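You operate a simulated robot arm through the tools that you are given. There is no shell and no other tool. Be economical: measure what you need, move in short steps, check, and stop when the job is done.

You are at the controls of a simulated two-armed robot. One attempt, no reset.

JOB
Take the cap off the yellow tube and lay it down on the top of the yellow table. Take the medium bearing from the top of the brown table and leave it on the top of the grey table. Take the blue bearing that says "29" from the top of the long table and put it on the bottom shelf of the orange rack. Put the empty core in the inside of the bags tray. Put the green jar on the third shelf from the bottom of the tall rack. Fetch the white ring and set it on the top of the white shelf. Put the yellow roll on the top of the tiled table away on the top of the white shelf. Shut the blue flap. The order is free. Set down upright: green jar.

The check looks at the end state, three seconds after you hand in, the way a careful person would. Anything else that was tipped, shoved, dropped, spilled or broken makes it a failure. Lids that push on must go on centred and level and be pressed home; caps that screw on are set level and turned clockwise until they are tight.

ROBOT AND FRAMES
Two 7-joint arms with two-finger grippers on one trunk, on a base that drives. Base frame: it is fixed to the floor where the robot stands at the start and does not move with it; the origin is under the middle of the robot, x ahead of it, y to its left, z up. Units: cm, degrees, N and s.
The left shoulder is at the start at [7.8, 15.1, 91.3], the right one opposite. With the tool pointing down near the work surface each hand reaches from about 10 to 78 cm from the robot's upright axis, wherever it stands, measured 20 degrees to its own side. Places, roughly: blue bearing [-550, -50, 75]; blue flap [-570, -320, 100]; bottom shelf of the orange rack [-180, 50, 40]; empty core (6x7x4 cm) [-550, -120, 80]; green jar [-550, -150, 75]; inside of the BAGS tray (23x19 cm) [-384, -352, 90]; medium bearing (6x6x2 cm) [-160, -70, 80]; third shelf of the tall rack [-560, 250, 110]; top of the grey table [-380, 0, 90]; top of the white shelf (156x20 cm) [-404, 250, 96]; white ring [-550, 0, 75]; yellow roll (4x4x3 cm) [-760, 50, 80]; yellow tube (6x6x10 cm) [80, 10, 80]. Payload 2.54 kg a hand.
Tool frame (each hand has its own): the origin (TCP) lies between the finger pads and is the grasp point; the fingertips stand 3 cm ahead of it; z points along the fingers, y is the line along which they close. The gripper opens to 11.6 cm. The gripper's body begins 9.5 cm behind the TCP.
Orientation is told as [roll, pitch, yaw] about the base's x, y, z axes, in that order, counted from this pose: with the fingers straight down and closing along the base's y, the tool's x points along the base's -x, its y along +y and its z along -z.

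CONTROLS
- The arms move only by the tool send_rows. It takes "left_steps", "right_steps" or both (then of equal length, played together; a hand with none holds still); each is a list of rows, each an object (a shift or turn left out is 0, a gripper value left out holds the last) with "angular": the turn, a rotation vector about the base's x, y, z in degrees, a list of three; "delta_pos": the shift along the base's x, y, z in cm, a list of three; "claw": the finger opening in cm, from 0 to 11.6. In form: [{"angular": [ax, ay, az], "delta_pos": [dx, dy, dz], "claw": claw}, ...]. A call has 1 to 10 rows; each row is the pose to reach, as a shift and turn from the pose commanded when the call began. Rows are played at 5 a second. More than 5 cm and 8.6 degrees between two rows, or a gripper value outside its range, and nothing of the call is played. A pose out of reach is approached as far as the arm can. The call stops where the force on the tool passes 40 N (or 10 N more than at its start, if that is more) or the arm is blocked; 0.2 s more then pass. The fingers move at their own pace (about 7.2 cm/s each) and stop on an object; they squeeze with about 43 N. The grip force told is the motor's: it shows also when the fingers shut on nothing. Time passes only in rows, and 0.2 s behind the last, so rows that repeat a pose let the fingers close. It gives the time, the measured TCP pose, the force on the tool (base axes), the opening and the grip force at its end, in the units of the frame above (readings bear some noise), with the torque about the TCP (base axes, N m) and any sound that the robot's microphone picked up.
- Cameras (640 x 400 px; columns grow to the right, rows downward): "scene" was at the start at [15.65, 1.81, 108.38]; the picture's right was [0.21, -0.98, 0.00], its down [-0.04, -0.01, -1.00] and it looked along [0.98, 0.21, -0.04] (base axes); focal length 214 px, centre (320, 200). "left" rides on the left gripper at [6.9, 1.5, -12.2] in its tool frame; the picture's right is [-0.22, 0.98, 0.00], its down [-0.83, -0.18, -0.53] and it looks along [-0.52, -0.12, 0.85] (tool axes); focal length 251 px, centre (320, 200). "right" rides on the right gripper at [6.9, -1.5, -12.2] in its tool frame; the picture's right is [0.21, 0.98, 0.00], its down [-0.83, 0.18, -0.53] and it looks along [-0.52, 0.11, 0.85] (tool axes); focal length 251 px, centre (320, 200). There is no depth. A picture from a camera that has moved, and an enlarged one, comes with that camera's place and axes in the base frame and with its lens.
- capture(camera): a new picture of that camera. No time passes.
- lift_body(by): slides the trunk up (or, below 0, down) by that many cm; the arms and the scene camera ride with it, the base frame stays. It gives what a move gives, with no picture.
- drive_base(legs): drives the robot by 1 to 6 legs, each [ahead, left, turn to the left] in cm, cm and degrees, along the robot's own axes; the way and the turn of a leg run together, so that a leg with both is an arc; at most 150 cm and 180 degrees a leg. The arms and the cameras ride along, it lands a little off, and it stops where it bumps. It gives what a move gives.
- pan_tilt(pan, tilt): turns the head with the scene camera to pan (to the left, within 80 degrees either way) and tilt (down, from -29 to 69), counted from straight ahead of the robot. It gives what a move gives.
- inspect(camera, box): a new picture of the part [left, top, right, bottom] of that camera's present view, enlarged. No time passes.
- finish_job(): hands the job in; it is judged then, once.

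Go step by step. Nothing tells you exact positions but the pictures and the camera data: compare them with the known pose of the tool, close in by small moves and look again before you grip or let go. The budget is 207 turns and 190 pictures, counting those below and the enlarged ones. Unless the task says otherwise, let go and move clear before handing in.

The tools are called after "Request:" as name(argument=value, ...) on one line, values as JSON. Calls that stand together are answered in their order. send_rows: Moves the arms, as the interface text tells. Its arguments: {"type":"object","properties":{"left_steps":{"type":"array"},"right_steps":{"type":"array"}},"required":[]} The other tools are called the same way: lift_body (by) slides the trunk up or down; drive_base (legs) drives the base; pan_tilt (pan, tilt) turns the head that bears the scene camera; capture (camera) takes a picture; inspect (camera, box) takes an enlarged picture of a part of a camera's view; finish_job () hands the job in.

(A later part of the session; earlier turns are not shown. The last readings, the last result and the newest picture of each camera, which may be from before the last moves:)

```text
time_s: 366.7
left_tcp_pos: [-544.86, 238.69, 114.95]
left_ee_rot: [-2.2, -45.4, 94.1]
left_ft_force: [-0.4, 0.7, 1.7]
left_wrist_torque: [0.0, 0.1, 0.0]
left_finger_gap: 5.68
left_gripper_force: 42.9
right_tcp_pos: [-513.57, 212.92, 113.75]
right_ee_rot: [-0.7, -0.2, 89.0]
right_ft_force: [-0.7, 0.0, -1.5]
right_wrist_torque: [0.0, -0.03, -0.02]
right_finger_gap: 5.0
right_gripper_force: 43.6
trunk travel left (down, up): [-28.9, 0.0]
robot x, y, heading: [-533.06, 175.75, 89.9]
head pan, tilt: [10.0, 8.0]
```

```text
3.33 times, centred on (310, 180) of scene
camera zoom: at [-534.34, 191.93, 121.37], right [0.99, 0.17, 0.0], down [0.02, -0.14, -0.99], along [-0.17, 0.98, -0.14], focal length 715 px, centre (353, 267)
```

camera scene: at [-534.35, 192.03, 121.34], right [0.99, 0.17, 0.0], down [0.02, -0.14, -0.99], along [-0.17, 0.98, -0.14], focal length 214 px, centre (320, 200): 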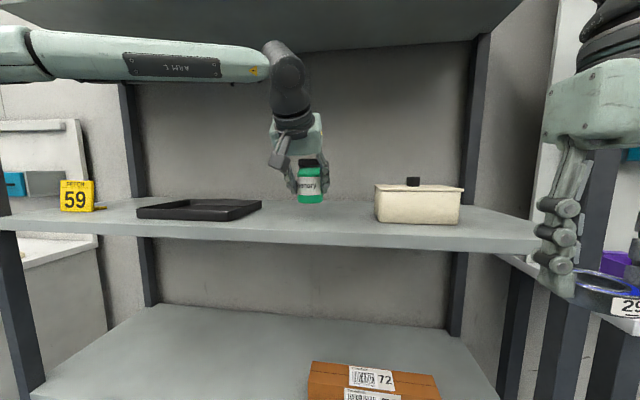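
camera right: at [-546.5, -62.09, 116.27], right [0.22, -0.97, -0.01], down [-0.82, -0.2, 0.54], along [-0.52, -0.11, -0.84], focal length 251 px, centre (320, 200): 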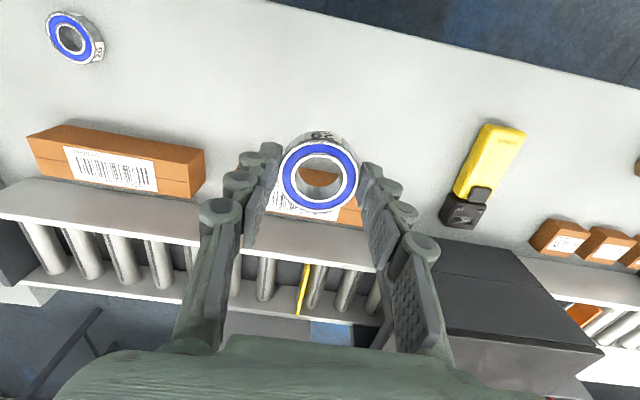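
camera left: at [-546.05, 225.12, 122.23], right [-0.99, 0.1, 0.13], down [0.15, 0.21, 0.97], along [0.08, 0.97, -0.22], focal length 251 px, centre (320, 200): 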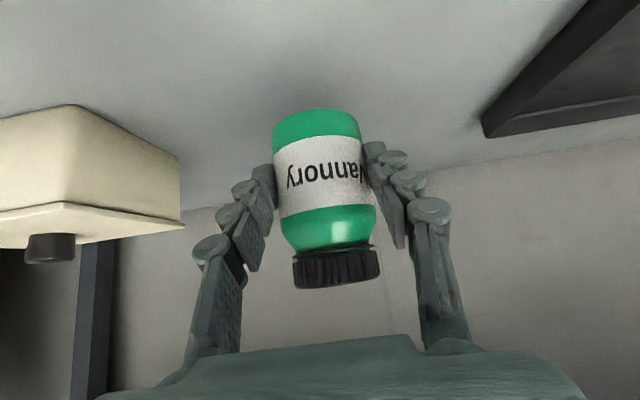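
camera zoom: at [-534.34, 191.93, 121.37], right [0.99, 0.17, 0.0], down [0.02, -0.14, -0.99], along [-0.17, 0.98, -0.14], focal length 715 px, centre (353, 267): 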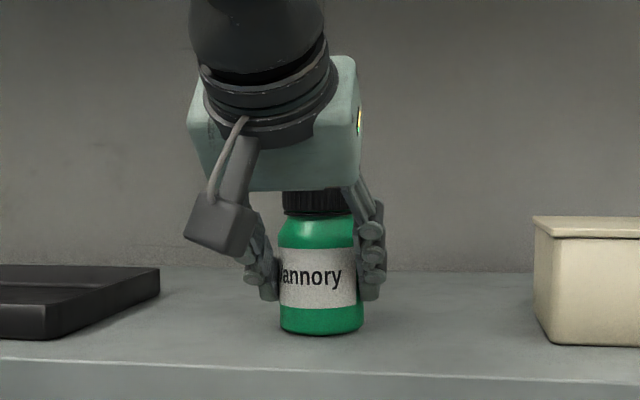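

Contact has begun. A touch lower, then release and back out along the finger axis.

Request:
send_rows(left_steps=[{"delta_pos": [0, 0, -0.15]}, {"delta_pos": [0, 0, -0.15], "claw": 6.8}, {"delta_pos": [0, 0, -0.15], "claw": 8.5}, {"delta_pos": [0, 0, -0.15], "claw": 8.5}, {"delta_pos": [0, -3, 2]}, {"delta_pos": [0, -6.5, 4]}, {"delta_pos": [0, -10, 6]}, {"delta_pos": [0, -13, 8]}])

Request:
capture(camera="scene")

```text
time_s: 368.5
left_tcp_pos: [-545.06, 225.61, 122.93]
left_ee_rot: [-2.1, -45.4, 94.1]
left_ft_force: [0.5, 0.1, 0.0]
left_wrist_torque: [0.02, -0.01, -0.01]
left_finger_gap: 8.5
left_gripper_force: 0.0
right_tcp_pos: [-513.69, 212.86, 113.77]
right_ee_rot: [-0.6, -0.4, 89.0]
right_ft_force: [-0.1, -0.6, -1.3]
right_wrist_torque: [0.0, 0.0, -0.01]
right_finger_gap: 5.01
right_gripper_force: 42.8
trunk travel left (down, up): [-28.9, 0.0]
robot x, y, heading: [-532.7, 176.1, 89.6]
head pan, tilt: [10.0, 8.0]
```

```text
80 pictures are left
camera scene: at [-534.33, 191.87, 121.38], right [0.99, 0.17, 0.0], down [0.02, -0.14, -0.99], along [-0.17, 0.98, -0.14], focal length 214 px, centre (320, 200)
```

scene: 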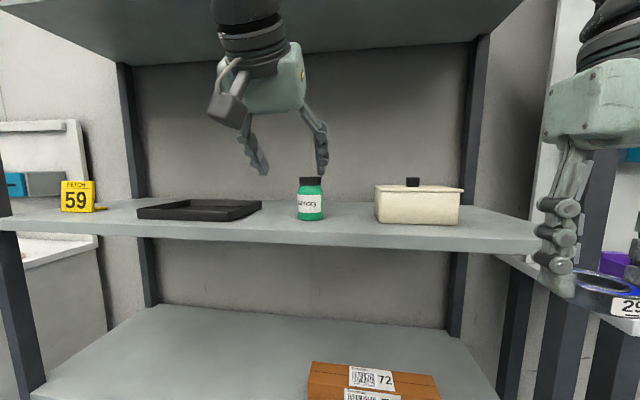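

Jar stands upright on the third shelf. Back off, untilt the left hand, and travel to the orange rack with bearing "29".

Request:
drive_base(legs=[[-52, 0, 0]])

Request:
send_rows(left_steps=[{"angular": [-8, 0, 0], "delta_pos": [-1, -2, -1]}, {"angular": [-16, 0, 0], "delta_pos": [-2, -4, -2]}, {"angular": [-24, 0, 0], "delta_pos": [-4, -6, -3]}, {"angular": [-32, 0, 0], "delta_pos": [-6, -8, -5]}, {"angular": [-40, 0, 0], "delta_pos": [-8, -10, -8]}, {"angular": [-45, 0, 0], "delta_pos": [-9, -12, -10]}])

Request:
drive_base(legs=[[0, -150, 0], [0, -150, 0], [0, -55, 0], [0, 0, 180]])

Request:
pan_tilt(pan=0, tilt=25)

Request:
capture(camera="scene")

```text
time_s: 371.6
left_tcp_pos: [-544.96, 172.41, 122.9]
left_ee_rot: [-2.2, -45.5, 93.6]
left_ft_force: [0.4, -0.2, 0.9]
left_wrist_torque: [0.01, 0.01, -0.01]
left_finger_gap: 8.48
left_gripper_force: 0.0
right_tcp_pos: [-513.67, 159.2, 113.86]
right_ee_rot: [-0.6, -0.2, 88.4]
right_ft_force: [-0.5, 0.7, -1.6]
right_wrist_torque: [-0.04, -0.03, 0.0]
right_finger_gap: 5.01
right_gripper_force: 42.9
trunk travel left (down, up): [-28.9, 0.0]
robot x, y, heading: [-532.91, 122.67, 89.1]
head pan, tilt: [10.0, 8.0]
```

```text
time_s: 373.0
left_tcp_pos: [-553.79, 160.23, 112.62]
left_ee_rot: [0.3, -0.2, 92.5]
left_ft_force: [0.1, 0.2, -0.4]
left_wrist_torque: [0.0, 0.01, -0.04]
left_finger_gap: 8.48
left_gripper_force: 0.2
right_tcp_pos: [-513.78, 159.38, 113.74]
right_ee_rot: [-0.7, -0.2, 88.4]
right_ft_force: [-0.1, 1.0, -0.5]
right_wrist_torque: [0.03, 0.02, 0.02]
right_finger_gap: 5.03
right_gripper_force: 42.7
trunk travel left (down, up): [-28.9, 0.0]
robot x, y, heading: [-533.61, 122.66, 89.2]
head pan, tilt: [10.0, 8.0]
```

```text
time_s: 414.6
left_tcp_pos: [-158.03, 79.78, 112.74]
left_ee_rot: [0.4, -0.3, -84.8]
left_ft_force: [0.0, 0.4, 0.2]
left_wrist_torque: [0.01, 0.0, -0.02]
left_finger_gap: 8.49
left_gripper_force: 0.1
right_tcp_pos: [-197.91, 79.05, 113.81]
right_ee_rot: [-0.6, -0.2, -89.0]
right_ft_force: [-1.0, -0.7, -0.8]
right_wrist_torque: [0.0, -0.02, -0.01]
right_finger_gap: 5.01
right_gripper_force: 43.2
trunk travel left (down, up): [-28.9, 0.0]
robot x, y, heading: [-180.24, 116.69, -88.1]
head pan, tilt: [10.0, 8.0]
```

```text
time_s: 415.4
left_tcp_pos: [-158.08, 79.85, 112.67]
left_ee_rot: [0.4, -0.3, -84.9]
left_ft_force: [0.2, -0.3, -0.3]
left_wrist_torque: [-0.02, -0.03, 0.0]
left_finger_gap: 8.49
left_gripper_force: 0.0
right_tcp_pos: [-197.97, 79.02, 113.76]
right_ee_rot: [-0.8, -0.2, -89.0]
right_ft_force: [0.3, 0.4, -1.0]
right_wrist_torque: [0.01, -0.02, 0.03]
right_finger_gap: 5.01
right_gripper_force: 43.0
trunk travel left (down, up): [-28.9, 0.0]
robot x, y, heading: [-180.38, 116.56, -88.3]
head pan, tilt: [0.0, 25.0]
```

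```text
79 pictures are left
camera scene: at [-179.77, 100.4, 118.61], right [-1.0, -0.03, 0.0], down [-0.01, 0.42, -0.91], along [0.03, -0.91, -0.42], focal length 214 px, centre (320, 200)
```

scene: 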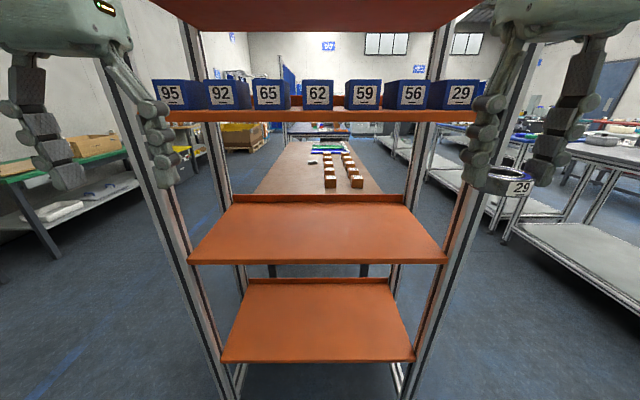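

I face the rack: its bottom shelf is at z≈40, front edge y≈59, with ~39 cm headroom. I strafe, lower the trunk and then the right hand in front of the rack.

Request:
drive_base(legs=[[0, 24, -1.7]])

Request:
lift_body(by=-28.5)

Request:
send_rows(right_steps=[{"delta_pos": [0, 0, -4.5]}, {"delta_pos": [0, 0, -9]}, {"delta_pos": [0, 0, -13.5]}, {"delta_pos": [0, 0, -18]}, {"delta_pos": [0, 0, -22.5]}, {"delta_pos": [0, 0, -27]}, {"delta_pos": [0, 0, -31]}, {"delta_pos": [0, 0, -34]}])

Request:
pan_tilt(pan=-12, tilt=30)

Request:
capture(camera="scene")

```text
time_s: 418.4
left_tcp_pos: [-134.95, 79.3, 112.64]
left_ee_rot: [0.3, -0.4, -86.9]
left_ft_force: [0.3, 0.3, -0.5]
left_wrist_torque: [0.03, 0.05, -0.06]
left_finger_gap: 8.51
left_gripper_force: 0.1
right_tcp_pos: [-174.72, 79.83, 113.73]
right_ee_rot: [-0.7, -0.2, -90.9]
right_ft_force: [-0.8, 0.8, -1.0]
right_wrist_torque: [0.05, 0.04, 0.02]
right_finger_gap: 4.99
right_gripper_force: 43.6
trunk travel left (down, up): [-28.9, 0.0]
robot x, y, heading: [-155.48, 116.82, -90.2]
head pan, tilt: [0.0, 25.0]
```

```text
time_s: 421.2
left_tcp_pos: [-134.89, 79.48, 84.21]
left_ee_rot: [0.5, -0.4, -86.9]
left_ft_force: [-0.7, -0.8, -0.6]
left_wrist_torque: [-0.01, 0.01, 0.0]
left_finger_gap: 8.52
left_gripper_force: 0.1
right_tcp_pos: [-174.83, 79.91, 85.28]
right_ee_rot: [-0.6, -0.2, -90.9]
right_ft_force: [-0.7, 0.7, -1.6]
right_wrist_torque: [0.02, -0.04, -0.03]
right_finger_gap: 5.0
right_gripper_force: 43.3
trunk travel left (down, up): [-0.4, 28.5]
robot x, y, heading: [-155.59, 116.76, -90.3]
head pan, tilt: [0.0, 25.0]
```

```text
time_s: 423.0
left_tcp_pos: [-134.83, 79.36, 84.2]
left_ee_rot: [0.4, -0.4, -86.8]
left_ft_force: [0.0, 0.3, 0.1]
left_wrist_torque: [0.01, 0.03, 0.01]
left_finger_gap: 8.5
left_gripper_force: 0.0
right_tcp_pos: [-174.88, 80.02, 51.26]
right_ee_rot: [-0.6, -0.2, -90.8]
right_ft_force: [-0.5, -0.2, -1.9]
right_wrist_torque: [0.02, 0.0, 0.04]
right_finger_gap: 5.0
right_gripper_force: 43.3
trunk travel left (down, up): [-0.4, 28.5]
robot x, y, heading: [-155.38, 116.68, -90.2]
head pan, tilt: [0.0, 25.0]
```

```text
time_s: 423.8
left_tcp_pos: [-134.79, 79.39, 84.24]
left_ee_rot: [0.4, -0.4, -86.9]
left_ft_force: [1.1, 0.4, -0.3]
left_wrist_torque: [0.01, 0.0, 0.03]
left_finger_gap: 8.49
left_gripper_force: 0.1
right_tcp_pos: [-174.83, 79.92, 51.13]
right_ee_rot: [-0.5, -0.2, -91.1]
right_ft_force: [-0.2, -0.6, -1.3]
right_wrist_torque: [0.02, 0.02, 0.0]
right_finger_gap: 5.0
right_gripper_force: 43.3
trunk travel left (down, up): [-0.4, 28.5]
robot x, y, heading: [-155.7, 116.64, -90.4]
head pan, tilt: [-12.0, 30.0]
```

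```text
78 pictures are left
camera scene: at [-157.71, 101.08, 89.31], right [-0.98, 0.21, 0.0], down [0.11, 0.49, -0.87], along [-0.18, -0.85, -0.5], focal length 214 px, centre (320, 200)
```

scene: 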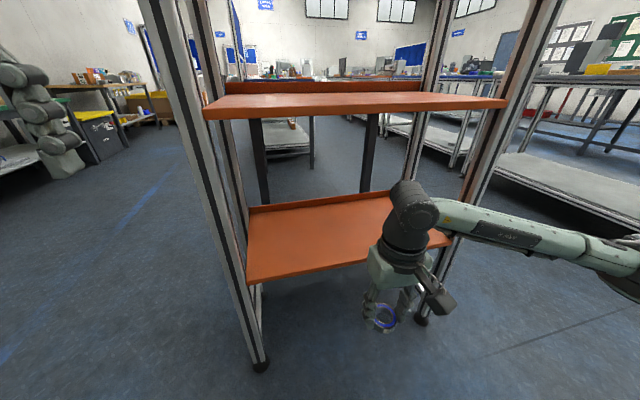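

Hand is in front of the opening with enough headroom. Lower a bit, creep 12 cm forward, extend partway and check.

Request:
send_rows(right_steps=[{"delta_pos": [1, 0, -2]}, {"delta_pos": [2, 0, -3.5]}])

Request:
drive_base(legs=[[12, 0, 0.3]])

Request:
send_rows(right_steps=[{"delta_pos": [0, -4, 0]}, {"delta_pos": [0, -8, 0]}])

Request:
capture(camera="scene")

Request:
capture(camera="right")

```text
time_s: 424.4
left_tcp_pos: [-134.83, 79.24, 84.18]
left_ee_rot: [0.4, -0.5, -86.9]
left_ft_force: [0.1, 0.0, -0.3]
left_wrist_torque: [-0.01, 0.0, 0.02]
left_finger_gap: 8.51
left_gripper_force: 0.2
right_tcp_pos: [-172.86, 79.86, 47.77]
right_ee_rot: [-0.7, -0.2, -91.1]
right_ft_force: [-0.1, 0.4, -2.1]
right_wrist_torque: [0.01, 0.03, -0.02]
right_finger_gap: 4.99
right_gripper_force: 43.1
trunk travel left (down, up): [-0.4, 28.5]
robot x, y, heading: [-155.79, 116.91, -90.2]
head pan, tilt: [-12.0, 30.0]
```

```text
time_s: 425.6
left_tcp_pos: [-134.62, 67.77, 84.21]
left_ee_rot: [0.5, -0.3, -86.5]
left_ft_force: [0.2, 0.0, -0.3]
left_wrist_torque: [-0.01, 0.0, 0.04]
left_finger_gap: 8.5
left_gripper_force: 0.0
right_tcp_pos: [-172.64, 68.01, 47.74]
right_ee_rot: [-0.7, -0.2, -90.6]
right_ft_force: [-0.3, 0.6, -2.5]
right_wrist_torque: [-0.01, -0.02, -0.01]
right_finger_gap: 5.01
right_gripper_force: 43.1
trunk travel left (down, up): [-0.4, 28.5]
robot x, y, heading: [-155.87, 105.17, -89.9]
head pan, tilt: [-12.0, 30.0]
```

```text
time_s: 426.2
left_tcp_pos: [-134.64, 67.73, 84.21]
left_ee_rot: [0.3, -0.4, -86.4]
left_ft_force: [0.0, 0.0, -0.3]
left_wrist_torque: [-0.01, -0.01, -0.04]
left_finger_gap: 8.52
left_gripper_force: 0.0
right_tcp_pos: [-172.67, 62.01, 47.17]
right_ee_rot: [-0.8, 1.7, -89.3]
right_ft_force: [0.8, 2.2, -1.7]
right_wrist_torque: [-0.01, -0.01, 0.13]
right_finger_gap: 5.03
right_gripper_force: 33.5
trunk travel left (down, up): [-0.4, 28.5]
robot x, y, heading: [-155.86, 105.04, -89.9]
head pan, tilt: [-12.0, 30.0]
stopped in row 2 (right hand): the force on the tool passed its limit at 78 N (the readings are from after the stop); the commanded pose is now the measured one
```

```text
77 pictures are left
camera scene: at [-157.64, 89.24, 89.29], right [-0.98, 0.21, 0.0], down [0.1, 0.49, -0.87], along [-0.18, -0.85, -0.5], focal length 214 px, centre (320, 200)
```

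scene: 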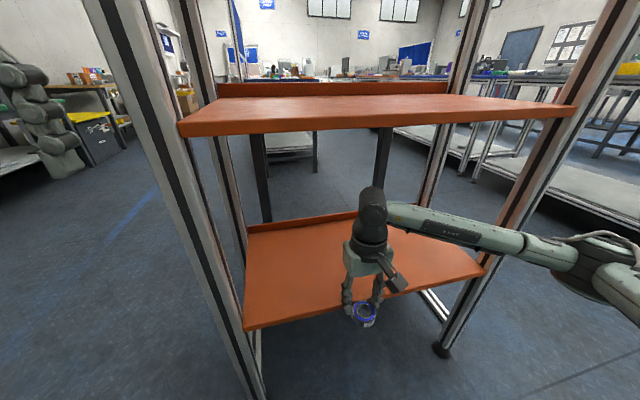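

```text
76 pictures are left
camera right: at [-174.11, 68.49, 59.64], right [0.97, 0.23, -0.01], down [0.2, -0.84, 0.51], along [0.11, -0.5, -0.86], focal length 251 px, centre (320, 200)
```

right: 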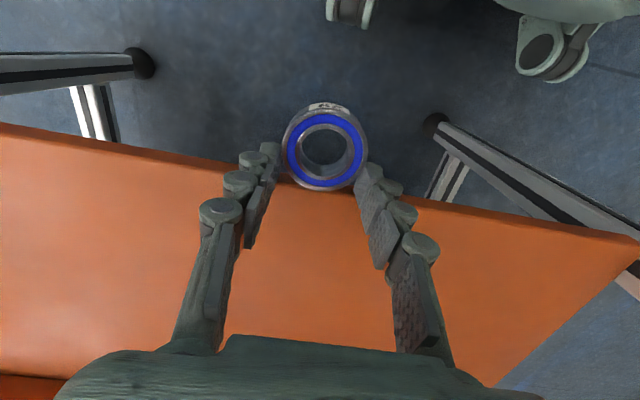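

The bearing nudged the shelf's front edge — the shelf top is nearer z≈44.5. I retreat, raise, and check how the bearing sits in the fingers.

Request:
send_rows(right_steps=[{"angular": [0, 0, -1], "delta_pos": [0, 3, 0]}, {"angular": [0, -1.5, -1.5], "delta_pos": [0, 5, 2]}, {"angular": [0, -1.5, -1.5], "delta_pos": [0, 6, 6]}])

Request:
capture(camera="right")

Request:
inspect(camera="scene", box=[300, 170, 460, 330])

```text
time_s: 427.0
left_tcp_pos: [-134.66, 67.65, 84.14]
left_ee_rot: [0.3, -0.3, -86.4]
left_ft_force: [-0.4, -0.6, -0.9]
left_wrist_torque: [0.0, -0.03, -0.01]
left_finger_gap: 8.5
left_gripper_force: 0.0
right_tcp_pos: [-172.96, 68.18, 53.19]
right_ee_rot: [0.6, 1.6, -90.9]
right_ft_force: [0.7, -0.1, -0.7]
right_wrist_torque: [-0.03, -0.01, 0.0]
right_finger_gap: 5.0
right_gripper_force: 42.5
trunk travel left (down, up): [-0.4, 28.5]
robot x, y, heading: [-155.42, 104.68, -89.9]
head pan, tilt: [-12.0, 30.0]
```

```text
75 pictures are left
camera right: at [-174.41, 74.67, 65.51], right [0.98, 0.2, 0.02], down [0.16, -0.84, 0.51], along [0.12, -0.5, -0.86], focal length 251 px, centre (320, 200)
```

right: 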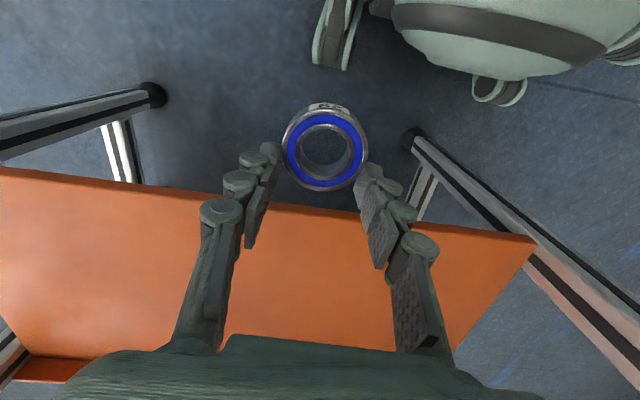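

```text
2.50 times, centred on (380, 250) of scene
camera zoom: at [-157.64, 89.24, 89.3], right [-0.98, 0.21, 0.0], down [0.1, 0.49, -0.87], along [-0.18, -0.85, -0.5], focal length 536 px, centre (170, 75)
```

zoom: 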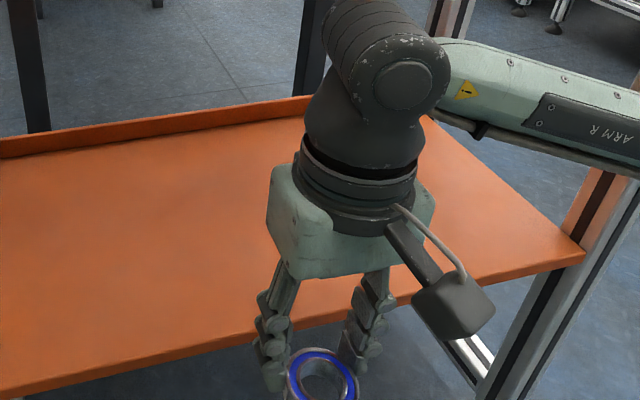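

Bearing still held, shifted ~1.6 cm toward me but flat. Shelf edge is at y≈61, z≈44.7. I go in higher this time (arm only).

Request:
send_rows(right_steps=[{"angular": [-1, -1.5, 0], "delta_pos": [0, -3, 0]}, {"angular": [-1, -1.5, 0], "delta_pos": [0, -7, 0]}, {"angular": [-1, -1.5, 0], "delta_pos": [0, -11, 0]}, {"angular": [-1, -1.5, 0], "delta_pos": [0, -14, 0]}])

Request:
capture(camera="scene")

Request:
capture(camera="right")

```text
time_s: 428.0
left_tcp_pos: [-134.54, 67.75, 84.25]
left_ee_rot: [0.4, -0.3, -86.5]
left_ft_force: [-0.2, -0.1, -0.1]
left_wrist_torque: [-0.01, -0.02, -0.01]
left_finger_gap: 8.49
left_gripper_force: 0.1
right_tcp_pos: [-172.68, 53.87, 53.33]
right_ee_rot: [2.1, 0.6, -90.7]
right_ft_force: [0.2, -0.2, -1.3]
right_wrist_torque: [-0.04, 0.0, 0.0]
right_finger_gap: 5.03
right_gripper_force: 42.7
trunk travel left (down, up): [-0.4, 28.5]
robot x, y, heading: [-155.4, 104.81, -90.0]
head pan, tilt: [-12.0, 30.0]
```

```text
73 pictures are left
camera scene: at [-157.64, 89.25, 89.3], right [-0.98, 0.21, 0.0], down [0.1, 0.49, -0.87], along [-0.18, -0.85, -0.5], focal length 214 px, centre (320, 200)
```

scene: 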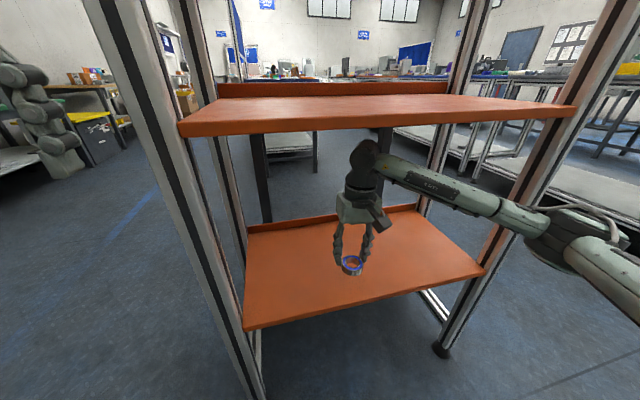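

```text
72 pictures are left
camera right: at [-174.59, 60.44, 65.52], right [0.98, 0.2, 0.04], down [0.15, -0.83, 0.53], along [0.14, -0.51, -0.85], focal length 251 px, centre (320, 200)
```

right: 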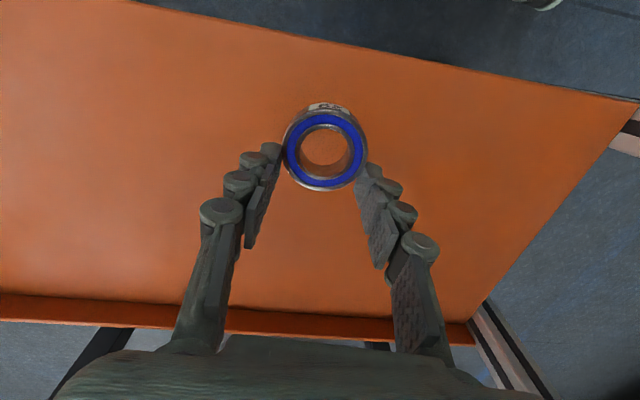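

Inside the shelf with room. Level the hand and lower to contact.

Request:
send_rows(right_steps=[{"angular": [-0.6, 2.1, 0], "delta_pos": [0, 0, -2]}, {"angular": [-0.6, 2.1, 0], "delta_pos": [0, 0, -3.8]}, {"angular": [-0.6, 2.1, 0], "delta_pos": [0, 0, -4.3]}, {"angular": [-0.6, 2.1, 0], "delta_pos": [0, 0, -4.7]}])

Request:
inspect(camera="scene", box=[270, 130, 430, 310])

```text
time_s: 429.0
left_tcp_pos: [-134.67, 67.69, 84.21]
left_ee_rot: [0.3, -0.3, -86.6]
left_ft_force: [-0.7, -0.3, 0.8]
left_wrist_torque: [-0.01, -0.04, -0.02]
left_finger_gap: 8.51
left_gripper_force: 0.1
right_tcp_pos: [-172.78, 54.05, 48.81]
right_ee_rot: [0.1, -0.2, -90.7]
right_ft_force: [-1.4, 3.0, 11.6]
right_wrist_torque: [0.59, 0.17, 0.02]
right_finger_gap: 5.02
right_gripper_force: 43.1
trunk travel left (down, up): [-0.4, 28.5]
robot x, y, heading: [-155.65, 105.39, -90.0]
head pan, tilt: [-12.0, 30.0]
```

```text
2.22 times, centred on (350, 220) of scene
camera zoom: at [-157.62, 89.31, 89.35], right [-0.98, 0.21, 0.0], down [0.1, 0.49, -0.87], along [-0.18, -0.85, -0.5], focal length 477 px, centre (253, 156)
```

zoom: 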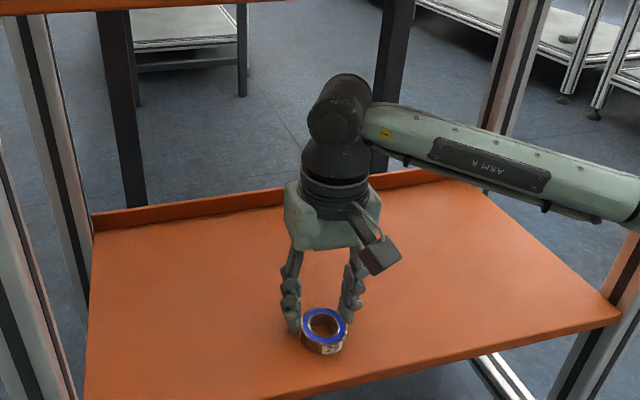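

Contact. Ease, release, rise slightly and back out.

Request:
send_rows(right_steps=[{"delta_pos": [0, 0, 0.15]}, {"delta_pos": [0, 0, 0.15], "claw": 6}, {"delta_pos": [0, 0, 0.15], "claw": 7.5}, {"delta_pos": [0, 0, 2.5]}, {"delta_pos": [0, 0, 5]}, {"delta_pos": [0, 4, 5]}, {"delta_pos": [0, 8.5, 5]}, {"delta_pos": [0, 13, 5]}, {"delta_pos": [0, 17.5, 5]}])

Request:
capture(camera="scene")

```text
time_s: 431.0
left_tcp_pos: [-134.64, 67.63, 84.22]
left_ee_rot: [0.4, -0.4, -86.5]
left_ft_force: [0.2, 0.5, 0.3]
left_wrist_torque: [0.0, 0.0, 0.0]
left_finger_gap: 8.49
left_gripper_force: 0.0
right_tcp_pos: [-172.66, 71.68, 53.23]
right_ee_rot: [0.1, -0.2, -90.7]
right_ft_force: [-0.4, 0.4, 0.2]
right_wrist_torque: [0.01, -0.01, 0.03]
right_finger_gap: 7.52
right_gripper_force: 0.1
trunk travel left (down, up): [-0.4, 28.5]
robot x, y, heading: [-155.61, 104.99, -89.9]
head pan, tilt: [-12.0, 30.0]
```

```text
70 pictures are left
camera scene: at [-157.64, 89.25, 89.31], right [-0.98, 0.21, 0.0], down [0.1, 0.49, -0.87], along [-0.18, -0.85, -0.5], focal length 214 px, centre (320, 200)
```

scene: 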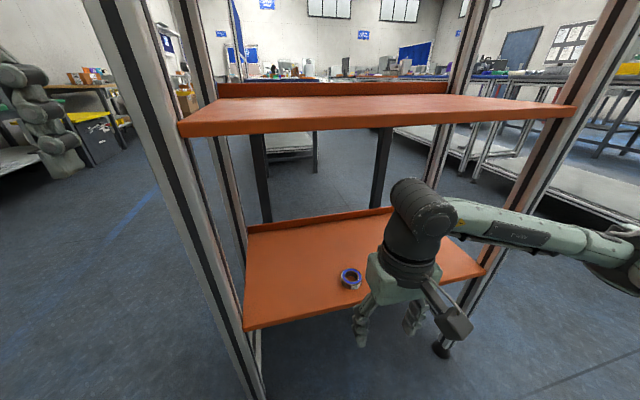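

Bearing "29" is on the bottom shelf. Back off, raise arm and trunk, and drive to the core on the long table.

Request:
drive_base(legs=[[-25, 0, 0]])

Request:
send_rows(right_steps=[{"delta_pos": [0, 0, 4.5]}, {"delta_pos": [0, 0, 9]}, {"delta_pos": [0, 0, 13.5]}, {"delta_pos": [0, 0, 18]}, {"delta_pos": [0, 0, 22.5]}, {"delta_pos": [0, 0, 27]}, {"delta_pos": [0, 0, 31]}])

Request:
lift_body(by=24.6)

Request:
drive_base(legs=[[0, 0, -90], [150, 0, 0], [150, 0, 0], [26, 0, 0], [0, 150, 0], [0, 80, 0]])

Request:
pan_tilt(pan=0, tilt=28)

Request:
capture(camera="scene")

```text
time_s: 432.9
left_tcp_pos: [-134.77, 92.89, 84.17]
left_ee_rot: [0.3, -0.4, -86.7]
left_ft_force: [-0.5, 0.3, 0.0]
left_wrist_torque: [0.01, -0.01, 0.02]
left_finger_gap: 8.54
left_gripper_force: 0.1
right_tcp_pos: [-172.7, 96.96, 53.23]
right_ee_rot: [0.1, -0.1, -90.9]
right_ft_force: [0.4, -0.8, -0.1]
right_wrist_torque: [0.0, -0.02, -0.01]
right_finger_gap: 7.53
right_gripper_force: 0.1
trunk travel left (down, up): [-0.4, 28.5]
robot x, y, heading: [-155.84, 130.03, -90.0]
head pan, tilt: [-12.0, 30.0]
```

```text
time_s: 434.5
left_tcp_pos: [-134.79, 92.85, 84.03]
left_ee_rot: [0.4, -0.5, -86.7]
left_ft_force: [-1.1, -0.7, -0.1]
left_wrist_torque: [0.02, -0.01, -0.03]
left_finger_gap: 8.51
left_gripper_force: 0.1
right_tcp_pos: [-172.77, 97.12, 84.26]
right_ee_rot: [0.1, 0.0, -91.1]
right_ft_force: [-0.1, 0.8, 0.6]
right_wrist_torque: [0.03, 0.01, 0.0]
right_finger_gap: 7.48
right_gripper_force: 0.0
trunk travel left (down, up): [-0.4, 28.5]
robot x, y, heading: [-155.37, 130.37, -89.9]
head pan, tilt: [-12.0, 30.0]
```

```text
time_s: 437.0
left_tcp_pos: [-134.7, 92.95, 108.73]
left_ee_rot: [0.4, -0.4, -86.6]
left_ft_force: [-0.2, 0.3, -1.1]
left_wrist_torque: [0.0, -0.03, -0.02]
left_finger_gap: 8.49
left_gripper_force: 0.0
right_tcp_pos: [-172.66, 97.05, 108.9]
right_ee_rot: [0.1, -0.1, -91.0]
right_ft_force: [0.3, -0.1, 0.3]
right_wrist_torque: [0.01, -0.03, 0.0]
right_finger_gap: 7.51
right_gripper_force: 0.2
trunk travel left (down, up): [-25.0, 3.9]
robot x, y, heading: [-155.93, 130.32, -90.1]
head pan, tilt: [-12.0, 30.0]
```

```text
time_s: 478.4
left_tcp_pos: [-519.93, -117.4, 108.73]
left_ee_rot: [0.4, -0.4, -178.4]
left_ft_force: [-0.7, 0.4, -1.1]
left_wrist_torque: [0.02, -0.01, -0.02]
left_finger_gap: 8.49
left_gripper_force: 0.0
right_tcp_pos: [-514.53, -79.43, 108.92]
right_ee_rot: [0.1, 0.0, 177.2]
right_ft_force: [0.2, -0.2, 0.2]
right_wrist_torque: [-0.02, 0.01, 0.02]
right_finger_gap: 7.5
right_gripper_force: 0.0
trunk travel left (down, up): [-25.0, 3.9]
robot x, y, heading: [-481.75, -97.61, 178.0]
head pan, tilt: [-12.0, 30.0]
```

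```text
time_s: 479.2
left_tcp_pos: [-519.99, -117.25, 108.86]
left_ee_rot: [0.4, -0.4, -178.4]
left_ft_force: [0.9, 0.2, 0.3]
left_wrist_torque: [0.01, 0.01, -0.01]
left_finger_gap: 8.48
left_gripper_force: 0.1
right_tcp_pos: [-514.54, -79.35, 108.92]
right_ee_rot: [0.1, -0.1, 177.2]
right_ft_force: [-0.1, 0.2, -0.2]
right_wrist_torque: [0.01, -0.01, -0.04]
right_finger_gap: 7.51
right_gripper_force: 0.0
trunk travel left (down, up): [-25.0, 3.9]
robot x, y, heading: [-481.97, -97.37, 178.0]
head pan, tilt: [0.0, 28.0]
```

```text
69 pictures are left
camera scene: at [-497.91, -97.0, 114.22], right [0.03, 1.0, 0.0], down [0.47, -0.02, -0.88], along [-0.88, 0.03, -0.47], focal length 214 px, centre (320, 200)
```

scene: 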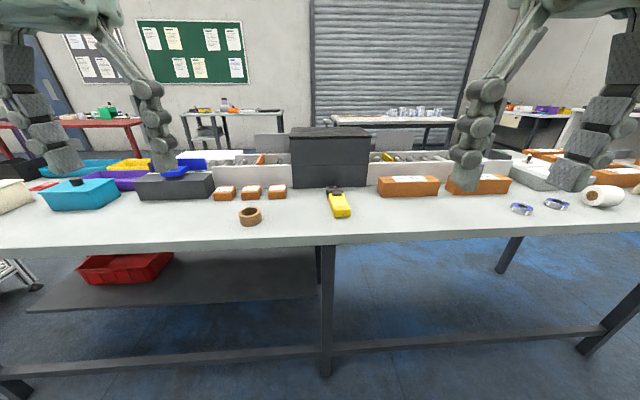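

The core is at about [-548.5, -114.5]. Drive 13 cm closer and look from the left hand.

Request:
drive_base(legs=[[13, 0, 2]])

Request:
send_rows(left_steps=[{"delta_pos": [-4, 0.7, -2]}, {"delta_pos": [-8, 1.4, -5]}, {"delta_pos": [-12, 2, -8]}, {"delta_pos": [-14.5, 2.6, -12]}])

Request:
capture(camera="left")

Request:
inspect(camera="scene", box=[190, 190, 310, 270])

```text
time_s: 480.4
left_tcp_pos: [-532.1, -118.56, 108.62]
left_ee_rot: [0.4, -0.2, -176.3]
left_ft_force: [-0.6, 0.3, -0.1]
left_wrist_torque: [-0.01, -0.03, -0.01]
left_finger_gap: 8.48
left_gripper_force: 0.1
right_tcp_pos: [-528.21, -80.4, 108.99]
right_ee_rot: [-0.1, -0.1, 179.3]
right_ft_force: [-0.5, 0.3, -0.8]
right_wrist_torque: [-0.01, -0.05, 0.02]
right_finger_gap: 7.52
right_gripper_force: 0.1
trunk travel left (down, up): [-25.0, 3.9]
robot x, y, heading: [-494.97, -97.35, -179.5]
head pan, tilt: [0.0, 28.0]
```

```text
refused: row 2 steps farther than a row can; nothing moved
```

```text
68 pictures are left
camera left: at [-525.19, -119.48, 120.85], right [-0.15, -0.99, 0.01], down [-0.83, 0.13, 0.54], along [-0.53, 0.08, -0.84], focal length 251 px, centre (320, 200)
```

left: 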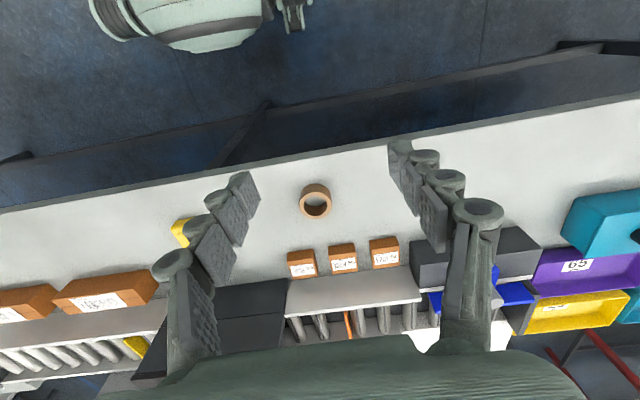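

```text
5.00 times, centred on (250, 230) of scene
camera zoom: at [-510.88, -97.39, 114.21], right [0.0, 1.0, 0.0], down [0.47, 0.0, -0.88], along [-0.88, 0.0, -0.47], focal length 1072 px, centre (670, 50)
```

zoom: 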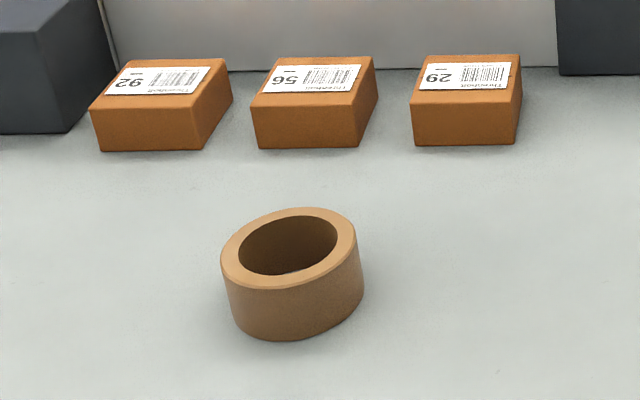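

Core at [-549.3, -114.8], standing like a ring. Move over and down.

Request:
send_rows(left_steps=[{"delta_pos": [-4, 1, -1], "claw": 9}, {"delta_pos": [-8, 2, -2.5]}, {"delta_pos": [-12, 3, -4.5]}, {"delta_pos": [-16, 3.6, -6.5]}, {"delta_pos": [-17.2, 3.8, -11]}, {"delta_pos": [-17.2, 3.8, -15.5]}, {"delta_pos": [-17.2, 3.8, -19]}])

Request:
capture(camera="left")

```text
time_s: 482.0
left_tcp_pos: [-549.46, -114.62, 89.59]
left_ee_rot: [0.2, -0.4, -176.3]
left_ft_force: [-0.3, 0.3, 0.5]
left_wrist_torque: [-0.02, 0.01, 0.01]
left_finger_gap: 8.98
left_gripper_force: 0.1
right_tcp_pos: [-528.12, -80.47, 109.01]
right_ee_rot: [0.1, -0.1, 179.3]
right_ft_force: [0.4, -0.5, 0.3]
right_wrist_torque: [0.02, 0.0, 0.0]
right_finger_gap: 7.51
right_gripper_force: 0.1
trunk travel left (down, up): [-25.0, 3.9]
robot x, y, heading: [-495.06, -97.02, -179.7]
head pan, tilt: [0.0, 28.0]
```

```text
66 pictures are left
camera left: at [-542.41, -115.68, 101.69], right [-0.15, -0.99, 0.01], down [-0.83, 0.13, 0.54], along [-0.53, 0.08, -0.84], focal length 251 px, centre (320, 200)
```

left: 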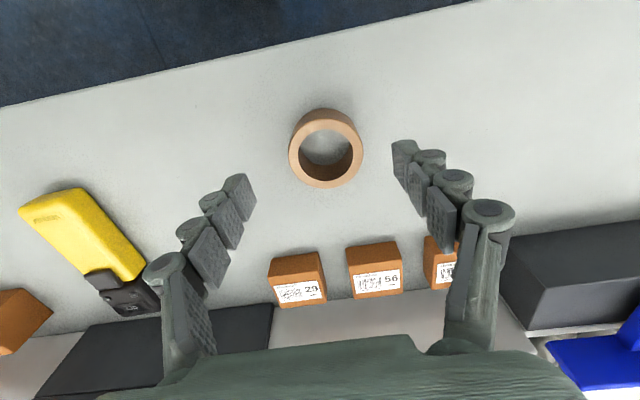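

Request:
send_rows(left_steps=[{"delta_pos": [-0.2, -0.4, -3]}, {"delta_pos": [-0.2, -0.4, -5.5]}, {"delta_pos": [-0.2, -0.4, -5.5], "claw": 6}, {"delta_pos": [-0.2, -0.4, -5.5], "claw": 4.5}, {"delta_pos": [-0.2, -0.4, -5.5], "claw": 4.5}, {"delta_pos": [-0.2, -0.4, -2]}, {"delta_pos": [-0.2, -0.4, 2.5]}, {"delta_pos": [-0.2, -0.4, 7]}, {"delta_pos": [-0.2, -0.4, 11.5]}, {"delta_pos": [-0.2, -0.4, 16]}])

Request:
capture(camera="left")

```text
time_s: 484.2
left_tcp_pos: [-549.4, -115.1, 106.01]
left_ee_rot: [0.5, -0.4, -176.4]
left_ft_force: [-0.2, 0.0, -0.3]
left_wrist_torque: [-0.01, -0.01, -0.01]
left_finger_gap: 5.77
left_gripper_force: 43.1
right_tcp_pos: [-528.13, -80.35, 108.96]
right_ee_rot: [0.0, -0.1, 179.2]
right_ft_force: [-0.2, -0.8, -0.2]
right_wrist_torque: [-0.01, -0.02, 0.01]
right_finger_gap: 7.47
right_gripper_force: 0.0
trunk travel left (down, up): [-25.0, 3.9]
robot x, y, heading: [-494.86, -97.37, -179.4]
head pan, tilt: [0.0, 28.0]
```

```text
65 pictures are left
camera left: at [-542.36, -116.17, 118.09], right [-0.15, -0.99, 0.01], down [-0.83, 0.13, 0.54], along [-0.53, 0.08, -0.84], focal length 251 px, centre (320, 200)
```

left: 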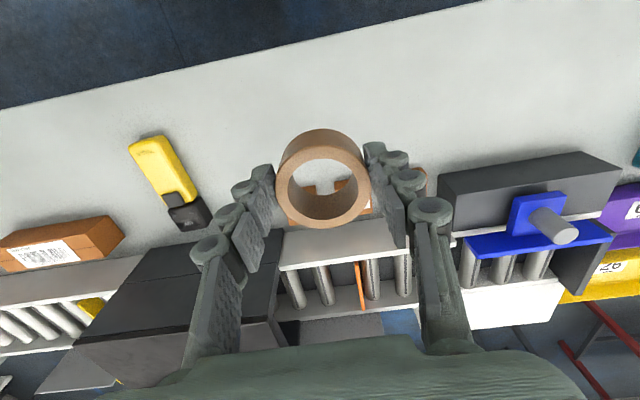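

Core held (5.77). Retract, back off, and look to the left for the bags tray and blue flap.

Request:
send_rows(left_steps=[{"delta_pos": [4.5, -0.5, 1]}, {"delta_pos": [9, -1, 2]}, {"delta_pos": [13.5, -2, 2.5]}, {"delta_pos": [17.5, -3.5, 2.5]}])

Request:
drive_base(legs=[[-20, 0, 0], [0, 50, 0]])

Request:
pan_tilt(pan=80, tilt=10)

Request:
capture(camera="scene")

```text
time_s: 485.2
left_tcp_pos: [-532.04, -118.57, 108.26]
left_ee_rot: [0.4, -0.5, -176.3]
left_ft_force: [-0.3, -0.2, 1.0]
left_wrist_torque: [-0.03, 0.02, 0.0]
left_finger_gap: 5.78
left_gripper_force: 43.1
right_tcp_pos: [-527.97, -80.51, 109.08]
right_ee_rot: [0.1, 0.0, 179.3]
right_ft_force: [0.9, 1.0, 0.4]
right_wrist_torque: [-0.01, 0.03, 0.01]
right_finger_gap: 7.52
right_gripper_force: 0.1
trunk travel left (down, up): [-25.0, 3.9]
robot x, y, heading: [-494.88, -97.39, -179.8]
head pan, tilt: [0.0, 28.0]
```

```text
time_s: 491.8
left_tcp_pos: [-511.74, -168.78, 108.24]
left_ee_rot: [0.3, -0.4, -176.1]
left_ft_force: [0.3, 0.0, -0.6]
left_wrist_torque: [0.03, -0.05, -0.01]
left_finger_gap: 5.77
left_gripper_force: 43.4
right_tcp_pos: [-507.88, -130.7, 108.97]
right_ee_rot: [0.2, -0.2, 179.5]
right_ft_force: [0.1, -0.3, 0.7]
right_wrist_torque: [0.03, -0.01, -0.03]
right_finger_gap: 7.53
right_gripper_force: 0.0
trunk travel left (down, up): [-25.0, 3.9]
robot x, y, heading: [-474.66, -147.21, -179.6]
head pan, tilt: [0.0, 28.0]
```

```text
time_s: 493.3
left_tcp_pos: [-511.76, -168.77, 108.17]
left_ee_rot: [0.5, -0.4, -176.1]
left_ft_force: [-0.8, 0.1, 0.4]
left_wrist_torque: [0.0, 0.0, 0.0]
left_finger_gap: 5.74
left_gripper_force: 43.3
right_tcp_pos: [-507.9, -130.79, 108.99]
right_ee_rot: [0.0, -0.1, 179.6]
right_ft_force: [0.3, 0.3, -0.4]
right_wrist_torque: [-0.02, 0.0, 0.04]
right_finger_gap: 7.54
right_gripper_force: 0.0
trunk travel left (down, up): [-25.0, 3.9]
robot x, y, heading: [-474.74, -147.39, -179.2]
head pan, tilt: [80.0, 10.0]
```

```text
64 pictures are left
camera scene: at [-482.96, -156.66, 117.14], right [-0.99, 0.17, 0.0], down [0.03, 0.17, -0.98], along [-0.16, -0.97, -0.17], focal length 214 px, centre (320, 200)
```

scene: 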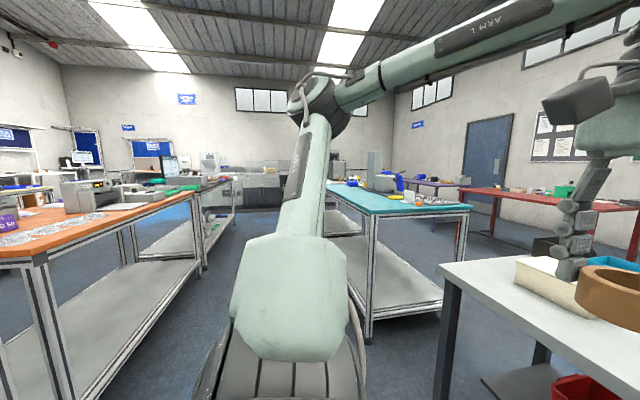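

The orange-topped table (bags tray) is left and the teal table (flap) right of an aisle. Turn left to face it.

Request:
drive_base(legs=[[0, 0, 89]])

Request:
pan_tilt(pan=15, tilt=12)

Request:
capture(camera="scene")

```text
time_s: 497.7
left_tcp_pos: [-452.74, -184.24, 108.25]
left_ee_rot: [0.4, -0.4, -85.5]
left_ft_force: [-0.2, 0.3, -0.7]
left_wrist_torque: [0.02, -0.01, -0.01]
left_finger_gap: 5.78
left_gripper_force: 42.8
right_tcp_pos: [-490.82, -180.86, 109.01]
right_ee_rot: [0.2, -0.1, -89.9]
right_ft_force: [0.7, -0.4, 0.5]
right_wrist_torque: [-0.01, 0.0, -0.02]
right_finger_gap: 7.53
right_gripper_force: 0.1
trunk travel left (down, up): [-25.0, 3.9]
robot x, y, heading: [-474.61, -147.1, -88.8]
head pan, tilt: [80.0, 10.0]
```

```text
time_s: 499.0
left_tcp_pos: [-452.75, -184.27, 108.25]
left_ee_rot: [0.5, -0.4, -85.5]
left_ft_force: [-0.4, 0.3, -0.2]
left_wrist_torque: [0.01, 0.0, -0.01]
left_finger_gap: 5.73
left_gripper_force: 42.5
right_tcp_pos: [-490.91, -180.93, 108.92]
right_ee_rot: [0.2, -0.1, -89.8]
right_ft_force: [0.2, -0.4, -0.2]
right_wrist_torque: [-0.01, 0.03, -0.03]
right_finger_gap: 7.49
right_gripper_force: 0.0
trunk travel left (down, up): [-25.0, 3.9]
robot x, y, heading: [-474.31, -147.66, -89.0]
head pan, tilt: [15.0, 12.0]
```

```text
63 pictures are left
camera scene: at [-471.89, -163.2, 116.81], right [-0.96, -0.28, 0.0], down [-0.06, 0.2, -0.98], along [0.27, -0.94, -0.21], focal length 214 px, centre (320, 200)
```

scene: 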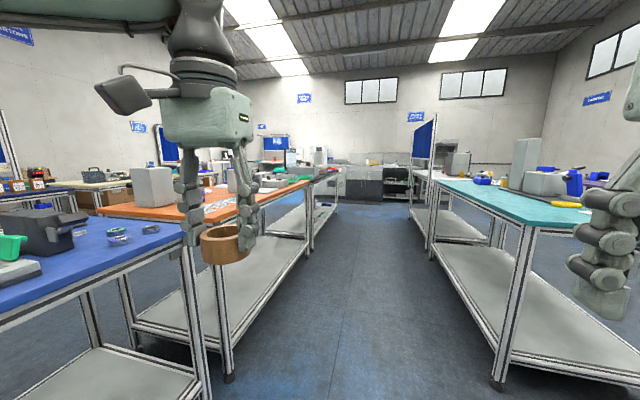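

Request:
inspect(camera="scene", box=[100, 150, 340, 250])

Request:
inspect(camera="scene", box=[430, 130, 640, 250])

```text
2.67 times, centred on (220, 200) of scene
camera zoom: at [-471.89, -163.2, 116.81], right [-0.96, -0.28, 0.0], down [-0.06, 0.2, -0.98], along [0.27, -0.94, -0.21], focal length 572 px, centre (587, 200)
```

zoom: 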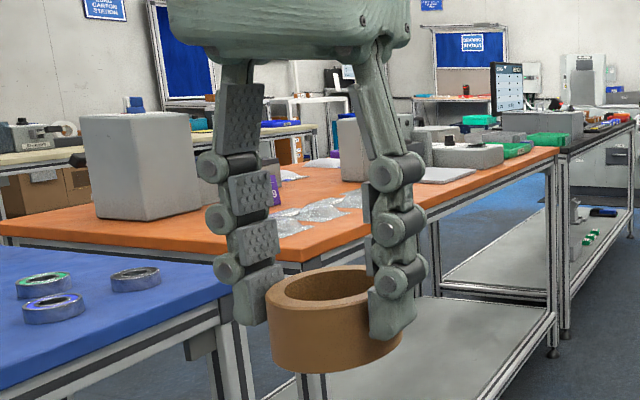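

```text
3.05 times, centred on (535, 190) of scene
camera zoom: at [-471.89, -163.2, 116.81], right [-0.96, -0.28, 0.0], down [-0.06, 0.2, -0.98], along [0.27, -0.94, -0.21], focal length 654 px, centre (-335, 230)
```

zoom: 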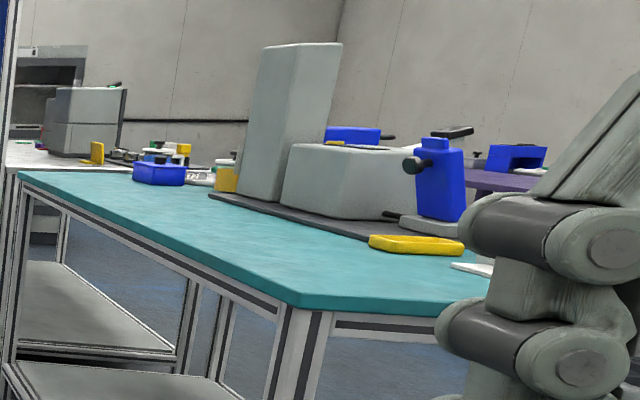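

I drive down the aisle and look again near the tray.

Request:
drive_base(legs=[[120, -2, -1], [70, 0, 0]])

Request:
pan_tilt(pan=60, tilt=18)

Request:
capture(camera="scene")

Request:
pan_tilt(pan=-70, tilt=15)

Request:
capture(camera="scene")

```text
time_s: 508.6
left_tcp_pos: [-454.5, -375.55, 108.06]
left_ee_rot: [0.4, -0.4, -86.8]
left_ft_force: [0.0, 0.5, 0.1]
left_wrist_torque: [0.02, -0.01, -0.04]
left_finger_gap: 5.77
left_gripper_force: 43.0
right_tcp_pos: [-492.71, -371.14, 109.0]
right_ee_rot: [0.1, -0.1, -91.1]
right_ft_force: [0.5, -0.4, -0.2]
right_wrist_torque: [0.01, 0.0, -0.02]
right_finger_gap: 7.52
right_gripper_force: 0.1
trunk travel left (down, up): [-25.0, 3.9]
robot x, y, heading: [-475.28, -338.35, -90.5]
head pan, tilt: [15.0, 12.0]
```

```text
time_s: 509.7
left_tcp_pos: [-454.58, -375.56, 108.23]
left_ee_rot: [0.4, -0.4, -86.8]
left_ft_force: [0.4, 0.4, 0.0]
left_wrist_torque: [0.02, -0.02, 0.02]
left_finger_gap: 5.76
left_gripper_force: 43.2
right_tcp_pos: [-492.56, -371.23, 108.99]
right_ee_rot: [0.2, -0.1, -91.1]
right_ft_force: [-1.0, 0.1, 0.2]
right_wrist_torque: [0.04, -0.01, 0.05]
right_finger_gap: 7.5
right_gripper_force: 0.1
trunk travel left (down, up): [-25.0, 3.9]
robot x, y, heading: [-475.61, -338.09, -90.2]
head pan, tilt: [60.0, 18.0]
```

```text
60 pictures are left
camera scene: at [-467.52, -349.72, 115.84], right [-0.5, -0.86, 0.0], down [-0.27, 0.16, -0.95], along [0.82, -0.48, -0.31], focal length 214 px, centre (320, 200)
```

scene: 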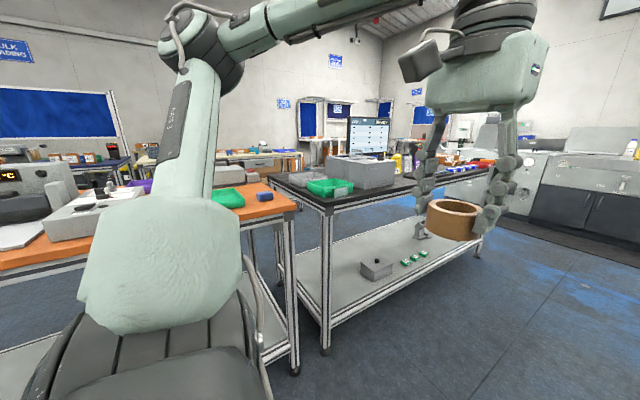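

```text
time_s: 511.8
left_tcp_pos: [-454.58, -375.67, 108.14]
left_ee_rot: [0.4, -0.5, -86.8]
left_ft_force: [0.2, 0.2, 0.1]
left_wrist_torque: [0.01, 0.01, 0.03]
left_finger_gap: 5.74
left_gripper_force: 43.1
right_tcp_pos: [-492.57, -371.22, 108.91]
right_ee_rot: [0.1, -0.2, -91.2]
right_ft_force: [-0.1, -0.6, -0.5]
right_wrist_torque: [-0.04, 0.04, -0.01]
right_finger_gap: 7.53
right_gripper_force: 0.0
trunk travel left (down, up): [-25.0, 3.9]
robot x, y, heading: [-475.33, -338.31, -90.3]
head pan, tilt: [-70.0, 15.0]
```

```text
59 pictures are left
camera scene: at [-484.36, -348.17, 116.33], right [-0.34, 0.94, 0.0], down [0.24, 0.09, -0.97], along [-0.91, -0.33, -0.26], focal length 214 px, centre (320, 200)
```

scene: 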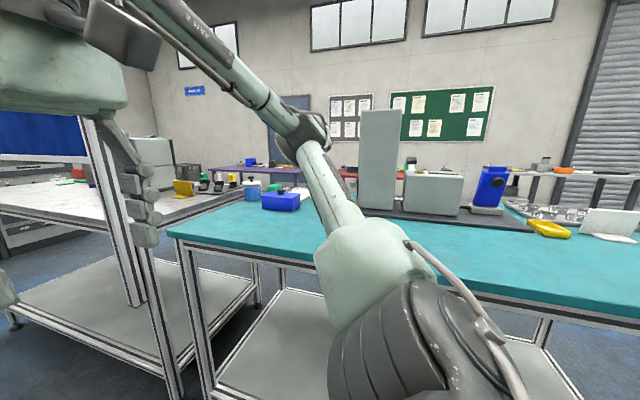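

Move on 30 cm, turn left to face the orange table, and look for the tray.

Request:
drive_base(legs=[[30, 0, 0], [0, 0, 90]])

Request:
pan_tilt(pan=10, tilt=25)

Request:
capture(camera="scene")

```text
time_s: 517.8
left_tcp_pos: [-438.11, -347.07, 108.17]
left_ee_rot: [0.5, -0.4, 2.7]
left_ft_force: [0.2, -0.3, 0.1]
left_wrist_torque: [0.01, 0.0, 0.02]
left_finger_gap: 5.78
left_gripper_force: 43.4
right_tcp_pos: [-442.69, -385.16, 108.9]
right_ee_rot: [0.0, -0.1, -1.6]
right_ft_force: [-0.6, -0.3, 0.2]
right_wrist_torque: [0.01, 0.0, 0.02]
right_finger_gap: 7.52
right_gripper_force: 0.0
trunk travel left (down, up): [-25.0, 3.9]
robot x, y, heading: [-475.76, -367.68, -0.4]
head pan, tilt: [-70.0, 15.0]
```

```text
time_s: 519.3
left_tcp_pos: [-437.95, -347.15, 108.19]
left_ee_rot: [0.3, -0.4, 2.7]
left_ft_force: [-0.7, 0.2, -0.5]
left_wrist_torque: [-0.01, 0.02, 0.02]
left_finger_gap: 5.76
left_gripper_force: 43.1
right_tcp_pos: [-442.66, -385.07, 108.99]
right_ee_rot: [0.2, -0.1, -1.6]
right_ft_force: [0.1, 0.6, 0.0]
right_wrist_torque: [-0.04, -0.02, 0.01]
right_finger_gap: 7.51
right_gripper_force: 0.0
trunk travel left (down, up): [-25.0, 3.9]
robot x, y, heading: [-475.75, -367.75, -0.8]
head pan, tilt: [10.0, 25.0]
```

```text
58 pictures are left
camera scene: at [-459.81, -366.45, 114.7], right [0.16, -0.99, 0.0], down [-0.42, -0.07, -0.91], along [0.89, 0.15, -0.42], focal length 214 px, centre (320, 200)
```

scene: 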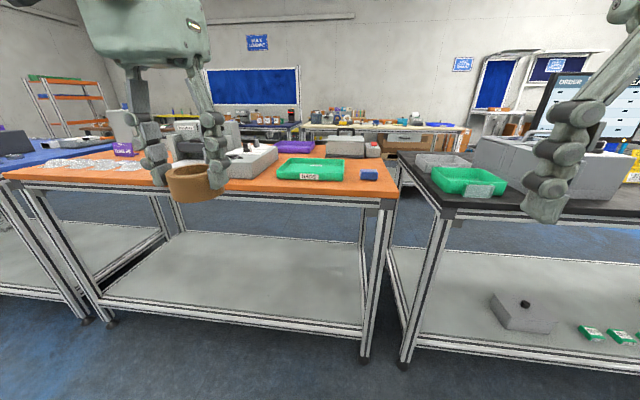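

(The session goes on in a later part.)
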